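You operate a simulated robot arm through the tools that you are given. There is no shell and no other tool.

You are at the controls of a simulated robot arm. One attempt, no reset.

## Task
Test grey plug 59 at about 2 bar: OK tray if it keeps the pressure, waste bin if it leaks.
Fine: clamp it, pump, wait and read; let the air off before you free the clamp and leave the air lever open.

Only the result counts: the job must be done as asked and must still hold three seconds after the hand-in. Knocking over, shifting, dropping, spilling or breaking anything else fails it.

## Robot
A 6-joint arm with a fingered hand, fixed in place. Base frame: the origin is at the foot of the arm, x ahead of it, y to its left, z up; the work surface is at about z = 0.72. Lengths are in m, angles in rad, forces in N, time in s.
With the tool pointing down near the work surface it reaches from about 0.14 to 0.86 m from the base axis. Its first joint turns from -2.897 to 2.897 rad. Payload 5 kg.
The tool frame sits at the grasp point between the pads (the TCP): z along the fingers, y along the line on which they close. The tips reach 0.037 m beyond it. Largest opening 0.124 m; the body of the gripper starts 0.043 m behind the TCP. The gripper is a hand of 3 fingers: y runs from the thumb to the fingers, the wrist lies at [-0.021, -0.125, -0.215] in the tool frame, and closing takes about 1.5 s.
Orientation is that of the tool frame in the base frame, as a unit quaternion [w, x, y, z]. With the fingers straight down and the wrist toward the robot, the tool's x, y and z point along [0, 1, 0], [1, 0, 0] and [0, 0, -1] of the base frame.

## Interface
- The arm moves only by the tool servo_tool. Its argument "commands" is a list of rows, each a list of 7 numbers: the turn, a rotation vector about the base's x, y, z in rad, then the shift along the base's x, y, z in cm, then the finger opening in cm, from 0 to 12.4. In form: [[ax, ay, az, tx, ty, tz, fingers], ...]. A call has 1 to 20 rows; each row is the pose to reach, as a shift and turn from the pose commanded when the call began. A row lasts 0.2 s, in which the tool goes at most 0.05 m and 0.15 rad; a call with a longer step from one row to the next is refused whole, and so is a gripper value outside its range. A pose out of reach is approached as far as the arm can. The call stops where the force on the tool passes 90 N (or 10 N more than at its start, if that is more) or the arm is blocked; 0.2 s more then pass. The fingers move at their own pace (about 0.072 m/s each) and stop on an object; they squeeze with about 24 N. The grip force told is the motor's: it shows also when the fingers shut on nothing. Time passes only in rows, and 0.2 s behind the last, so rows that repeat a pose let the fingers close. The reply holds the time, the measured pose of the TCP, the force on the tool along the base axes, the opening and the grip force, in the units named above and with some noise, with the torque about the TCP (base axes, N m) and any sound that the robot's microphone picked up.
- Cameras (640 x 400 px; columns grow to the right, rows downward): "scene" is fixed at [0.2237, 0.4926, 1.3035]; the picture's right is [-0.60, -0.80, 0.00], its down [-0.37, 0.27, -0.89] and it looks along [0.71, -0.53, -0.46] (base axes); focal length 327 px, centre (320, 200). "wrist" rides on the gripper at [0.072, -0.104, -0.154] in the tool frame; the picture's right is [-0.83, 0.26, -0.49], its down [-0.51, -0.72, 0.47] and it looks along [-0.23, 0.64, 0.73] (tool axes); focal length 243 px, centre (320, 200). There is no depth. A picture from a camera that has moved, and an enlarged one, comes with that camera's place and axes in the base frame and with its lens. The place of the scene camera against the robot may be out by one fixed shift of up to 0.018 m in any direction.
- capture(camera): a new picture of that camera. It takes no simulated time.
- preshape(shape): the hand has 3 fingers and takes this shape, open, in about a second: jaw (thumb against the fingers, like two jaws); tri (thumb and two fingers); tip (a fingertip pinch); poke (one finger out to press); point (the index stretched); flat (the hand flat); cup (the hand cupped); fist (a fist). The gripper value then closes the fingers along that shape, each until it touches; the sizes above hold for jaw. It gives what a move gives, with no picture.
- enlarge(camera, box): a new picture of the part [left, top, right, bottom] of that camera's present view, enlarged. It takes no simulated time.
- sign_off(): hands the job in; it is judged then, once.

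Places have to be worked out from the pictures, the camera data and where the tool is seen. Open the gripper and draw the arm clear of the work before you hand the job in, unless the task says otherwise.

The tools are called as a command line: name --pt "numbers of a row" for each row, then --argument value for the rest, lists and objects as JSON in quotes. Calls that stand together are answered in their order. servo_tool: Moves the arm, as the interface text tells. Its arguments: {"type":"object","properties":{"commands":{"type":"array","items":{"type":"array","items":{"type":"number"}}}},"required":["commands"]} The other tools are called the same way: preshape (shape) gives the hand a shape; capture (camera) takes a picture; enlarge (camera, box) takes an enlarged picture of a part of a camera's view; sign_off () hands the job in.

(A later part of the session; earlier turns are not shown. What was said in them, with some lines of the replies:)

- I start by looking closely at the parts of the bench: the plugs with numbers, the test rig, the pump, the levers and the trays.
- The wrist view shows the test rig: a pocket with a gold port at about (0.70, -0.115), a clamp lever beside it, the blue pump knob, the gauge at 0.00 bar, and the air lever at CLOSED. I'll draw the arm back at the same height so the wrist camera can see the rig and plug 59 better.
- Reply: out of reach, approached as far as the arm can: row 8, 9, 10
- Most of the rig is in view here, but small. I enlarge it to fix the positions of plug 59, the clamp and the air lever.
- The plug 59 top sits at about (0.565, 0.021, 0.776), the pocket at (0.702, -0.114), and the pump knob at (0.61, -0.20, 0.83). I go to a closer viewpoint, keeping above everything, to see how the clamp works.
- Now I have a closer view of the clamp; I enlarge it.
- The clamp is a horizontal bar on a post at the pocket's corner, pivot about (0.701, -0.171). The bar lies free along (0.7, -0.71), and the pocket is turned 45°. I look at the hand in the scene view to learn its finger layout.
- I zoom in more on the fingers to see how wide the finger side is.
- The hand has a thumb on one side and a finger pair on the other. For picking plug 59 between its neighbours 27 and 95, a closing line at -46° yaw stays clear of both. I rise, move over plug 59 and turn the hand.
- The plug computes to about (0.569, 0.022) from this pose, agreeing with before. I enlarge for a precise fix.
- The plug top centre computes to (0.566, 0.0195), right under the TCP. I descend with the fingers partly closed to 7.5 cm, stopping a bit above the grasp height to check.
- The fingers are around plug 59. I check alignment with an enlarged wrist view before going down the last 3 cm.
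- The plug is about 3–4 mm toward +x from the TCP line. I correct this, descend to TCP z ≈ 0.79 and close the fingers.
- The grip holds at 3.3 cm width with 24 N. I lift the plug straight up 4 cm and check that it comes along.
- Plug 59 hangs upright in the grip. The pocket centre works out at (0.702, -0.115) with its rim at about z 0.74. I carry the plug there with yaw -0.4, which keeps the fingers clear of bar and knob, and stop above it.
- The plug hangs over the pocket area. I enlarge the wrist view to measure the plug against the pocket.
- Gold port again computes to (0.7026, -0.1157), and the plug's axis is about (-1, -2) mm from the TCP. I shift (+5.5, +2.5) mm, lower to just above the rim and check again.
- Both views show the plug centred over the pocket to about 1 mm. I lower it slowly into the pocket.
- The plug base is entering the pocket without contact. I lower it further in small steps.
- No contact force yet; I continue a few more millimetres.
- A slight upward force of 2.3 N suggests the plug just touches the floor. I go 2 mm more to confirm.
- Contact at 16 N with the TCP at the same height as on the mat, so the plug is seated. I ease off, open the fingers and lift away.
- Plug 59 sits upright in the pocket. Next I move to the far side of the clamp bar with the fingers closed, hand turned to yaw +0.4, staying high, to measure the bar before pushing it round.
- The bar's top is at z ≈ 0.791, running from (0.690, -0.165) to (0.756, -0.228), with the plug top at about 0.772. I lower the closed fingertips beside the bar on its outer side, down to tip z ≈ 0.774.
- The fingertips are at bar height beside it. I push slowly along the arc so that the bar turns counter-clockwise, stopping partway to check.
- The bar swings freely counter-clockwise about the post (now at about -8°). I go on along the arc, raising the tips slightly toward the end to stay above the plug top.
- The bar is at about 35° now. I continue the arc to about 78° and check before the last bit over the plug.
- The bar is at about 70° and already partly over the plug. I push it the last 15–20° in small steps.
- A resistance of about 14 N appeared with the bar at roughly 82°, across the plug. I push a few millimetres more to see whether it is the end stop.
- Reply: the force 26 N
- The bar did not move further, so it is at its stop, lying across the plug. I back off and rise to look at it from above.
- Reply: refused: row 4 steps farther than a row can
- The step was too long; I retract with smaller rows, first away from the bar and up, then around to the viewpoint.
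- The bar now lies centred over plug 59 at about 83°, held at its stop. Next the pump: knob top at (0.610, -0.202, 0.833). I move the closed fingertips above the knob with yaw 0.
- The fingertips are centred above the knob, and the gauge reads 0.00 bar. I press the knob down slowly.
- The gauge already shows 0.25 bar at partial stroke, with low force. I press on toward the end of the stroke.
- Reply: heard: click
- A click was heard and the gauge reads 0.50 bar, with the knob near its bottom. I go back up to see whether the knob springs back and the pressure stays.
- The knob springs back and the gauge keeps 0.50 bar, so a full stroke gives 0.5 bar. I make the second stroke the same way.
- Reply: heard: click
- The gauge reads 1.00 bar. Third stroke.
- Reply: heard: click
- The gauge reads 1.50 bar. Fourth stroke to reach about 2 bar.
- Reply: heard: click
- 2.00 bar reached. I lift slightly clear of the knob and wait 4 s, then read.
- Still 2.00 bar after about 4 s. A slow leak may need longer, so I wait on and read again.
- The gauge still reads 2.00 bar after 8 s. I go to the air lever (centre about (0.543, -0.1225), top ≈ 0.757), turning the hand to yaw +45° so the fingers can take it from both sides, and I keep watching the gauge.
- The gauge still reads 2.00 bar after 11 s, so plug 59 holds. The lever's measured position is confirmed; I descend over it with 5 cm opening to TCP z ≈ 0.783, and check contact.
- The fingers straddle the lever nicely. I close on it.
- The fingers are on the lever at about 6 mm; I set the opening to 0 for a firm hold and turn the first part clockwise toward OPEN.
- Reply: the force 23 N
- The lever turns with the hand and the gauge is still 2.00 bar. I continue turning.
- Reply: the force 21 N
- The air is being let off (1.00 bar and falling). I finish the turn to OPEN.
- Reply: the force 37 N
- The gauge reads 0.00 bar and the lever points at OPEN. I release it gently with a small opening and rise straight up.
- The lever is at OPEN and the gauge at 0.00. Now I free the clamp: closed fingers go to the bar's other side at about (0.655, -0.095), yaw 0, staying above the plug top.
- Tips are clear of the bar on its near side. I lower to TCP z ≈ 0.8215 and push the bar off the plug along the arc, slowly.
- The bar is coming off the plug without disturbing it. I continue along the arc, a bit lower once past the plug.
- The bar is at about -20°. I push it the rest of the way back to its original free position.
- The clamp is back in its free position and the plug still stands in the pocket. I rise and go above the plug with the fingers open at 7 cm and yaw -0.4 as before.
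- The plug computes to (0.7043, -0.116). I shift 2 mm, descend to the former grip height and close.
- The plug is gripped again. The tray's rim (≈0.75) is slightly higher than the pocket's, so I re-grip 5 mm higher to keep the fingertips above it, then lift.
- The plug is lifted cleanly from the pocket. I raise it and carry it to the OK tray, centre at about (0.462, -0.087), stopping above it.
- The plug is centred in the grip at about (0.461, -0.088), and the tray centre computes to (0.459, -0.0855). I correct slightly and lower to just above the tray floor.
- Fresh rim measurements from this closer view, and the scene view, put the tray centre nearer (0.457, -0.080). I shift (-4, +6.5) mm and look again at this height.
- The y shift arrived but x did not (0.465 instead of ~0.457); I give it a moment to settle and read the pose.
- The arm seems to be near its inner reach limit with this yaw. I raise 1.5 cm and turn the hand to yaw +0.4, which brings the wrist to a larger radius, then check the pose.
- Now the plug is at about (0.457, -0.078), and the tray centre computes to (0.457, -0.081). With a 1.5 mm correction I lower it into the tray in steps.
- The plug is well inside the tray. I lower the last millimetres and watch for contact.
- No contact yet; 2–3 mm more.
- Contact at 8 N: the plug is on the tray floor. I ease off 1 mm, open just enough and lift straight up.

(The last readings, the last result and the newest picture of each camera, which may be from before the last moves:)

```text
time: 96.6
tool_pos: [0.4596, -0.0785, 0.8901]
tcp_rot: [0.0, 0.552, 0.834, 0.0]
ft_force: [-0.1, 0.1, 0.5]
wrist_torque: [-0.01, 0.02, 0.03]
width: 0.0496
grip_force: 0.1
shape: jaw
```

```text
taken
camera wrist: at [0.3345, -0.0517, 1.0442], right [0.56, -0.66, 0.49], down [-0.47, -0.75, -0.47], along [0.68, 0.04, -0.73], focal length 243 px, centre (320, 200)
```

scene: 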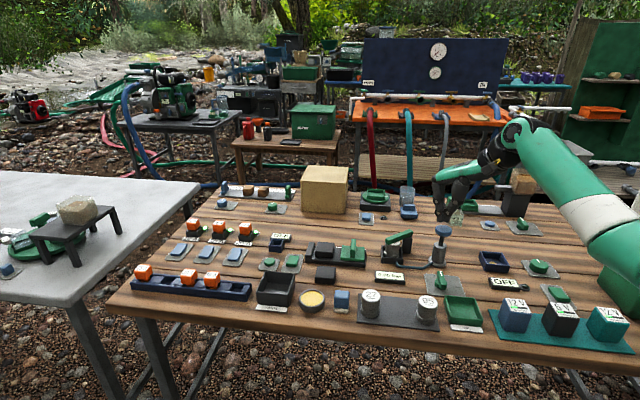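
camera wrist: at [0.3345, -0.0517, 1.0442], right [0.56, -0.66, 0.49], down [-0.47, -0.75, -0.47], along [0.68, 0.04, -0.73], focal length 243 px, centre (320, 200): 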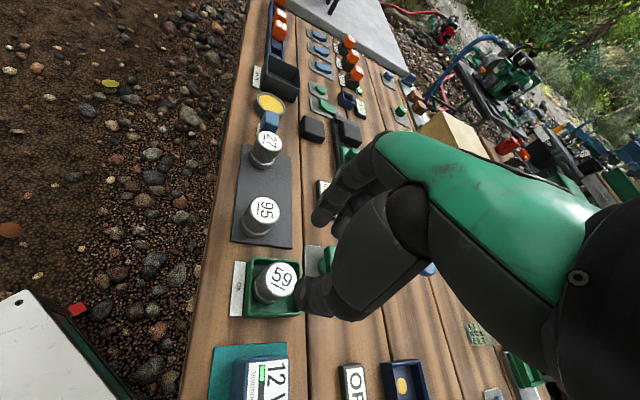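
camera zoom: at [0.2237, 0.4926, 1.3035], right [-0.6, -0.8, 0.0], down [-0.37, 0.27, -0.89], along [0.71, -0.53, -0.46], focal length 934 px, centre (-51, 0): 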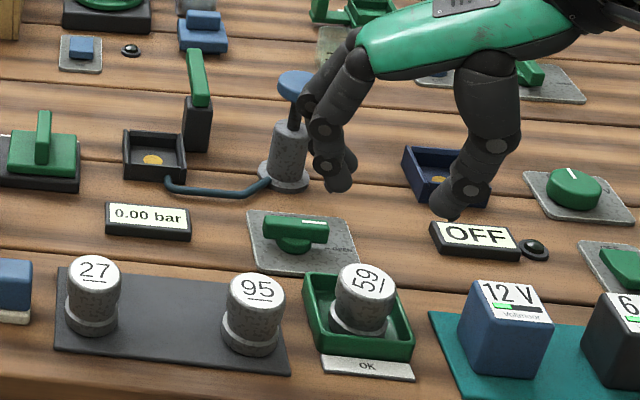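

Plug 59 stands in the OK tray. I draw the arm up and away to the starting area with the gripper opened.

servo_tool --pt "0 0 0 1 0 3 6" --pt "0 0 -0.05 3 -2 7 8" --pt "0 0 -0.1 5.5 -5 10 10" --pt "0 0 -0.15 8 -8 12 12" --pt "0 0 -0.2 10.5 -11 13 12" --pt "0 0 -0.25 13 -14 13 12" --pt "0 0 -0.3 15.5 -17 13 12" --pt "0 0 -0.35 18 -20 13 12" --pt "0 0 -0.4 20.5 -23 13 12" --pt "0 0 -0.4 20.5 -23 13 12"

capture --camera "scene"

enlarge --camera "scene" --box '[370, 200, 510, 340]'

enlarge --camera "scene" --box '[425, 250, 505, 340]'

```text
time: 98.8
tool_pos: [0.6635, -0.3108, 1.0176]
tcp_rot: [0.0, 0.707, 0.707, 0.0]
ft_force: [0.3, -0.4, -0.1]
wrist_torque: [0.02, -0.01, 0.01]
width: 0.12
grip_force: 0.1
shape: jaw
```

```text
taken
```

scene: 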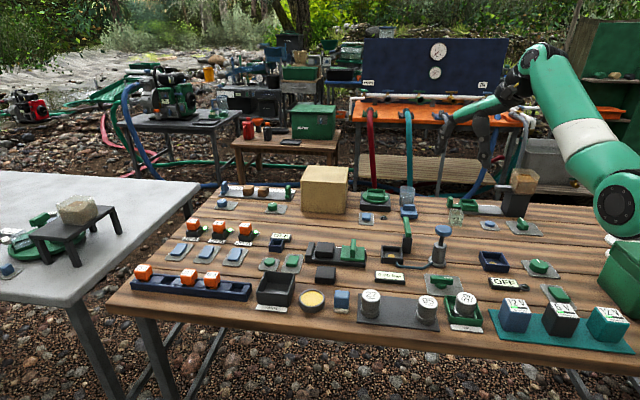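

```text
2.86 times, centred on (440, 270) of scene
camera zoom: at [0.2237, 0.4926, 1.3035], right [-0.6, -0.8, 0.0], down [-0.37, 0.27, -0.89], along [0.71, -0.53, -0.46], focal length 934 px, centre (-23, 0)
```

zoom: 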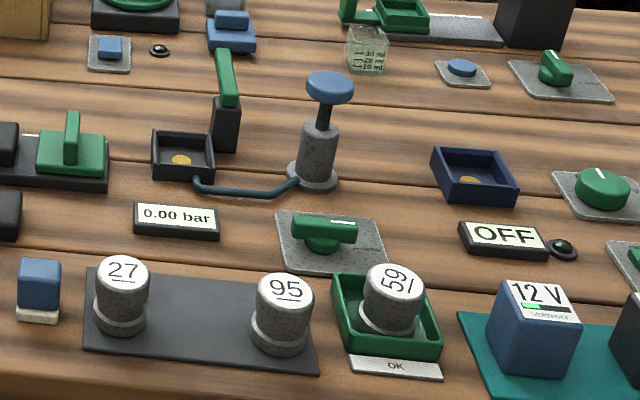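

```text
4.44 times, centred on (465, 295) of scene
camera zoom: at [0.2237, 0.4926, 1.3035], right [-0.6, -0.8, 0.0], down [-0.37, 0.27, -0.89], along [0.71, -0.53, -0.46], focal length 1453 px, centre (-324, -222)
```

zoom: 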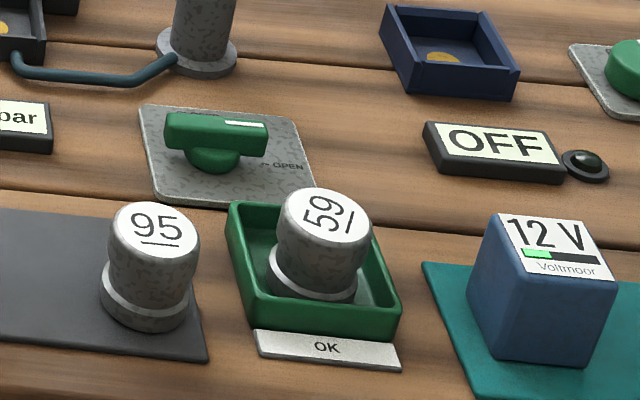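

Plug 59 stands upright in the OK tray after keeping 2.00 bar for about 15 s. The clamp is free, the gauge reads 0.00 bar, the air lever is at OPEN, and everything else is in place with the arm clear. I hand the job in.

sign_off

```text
The job is handed in.
```

Plug 59 passed the test and is standing upright in the OK tray. I have handed the job in; I don't have the verdict.

- **Test:** I clamped the plug and pumped it to 2.00 bar in four strokes. The gauge still read 2.00 bar about 15 seconds later, so it holds pressure.
- **Air and clamp:** I let the air off first; the gauge fell to 0.00 bar. Only then did I swing the clamp bar back to its free position. The air lever is left at OPEN.
- **Bench:** The last picture shows plugs 27 and 95 and the rest of the rig where they were. The gripper is open and the arm is clear of the work.
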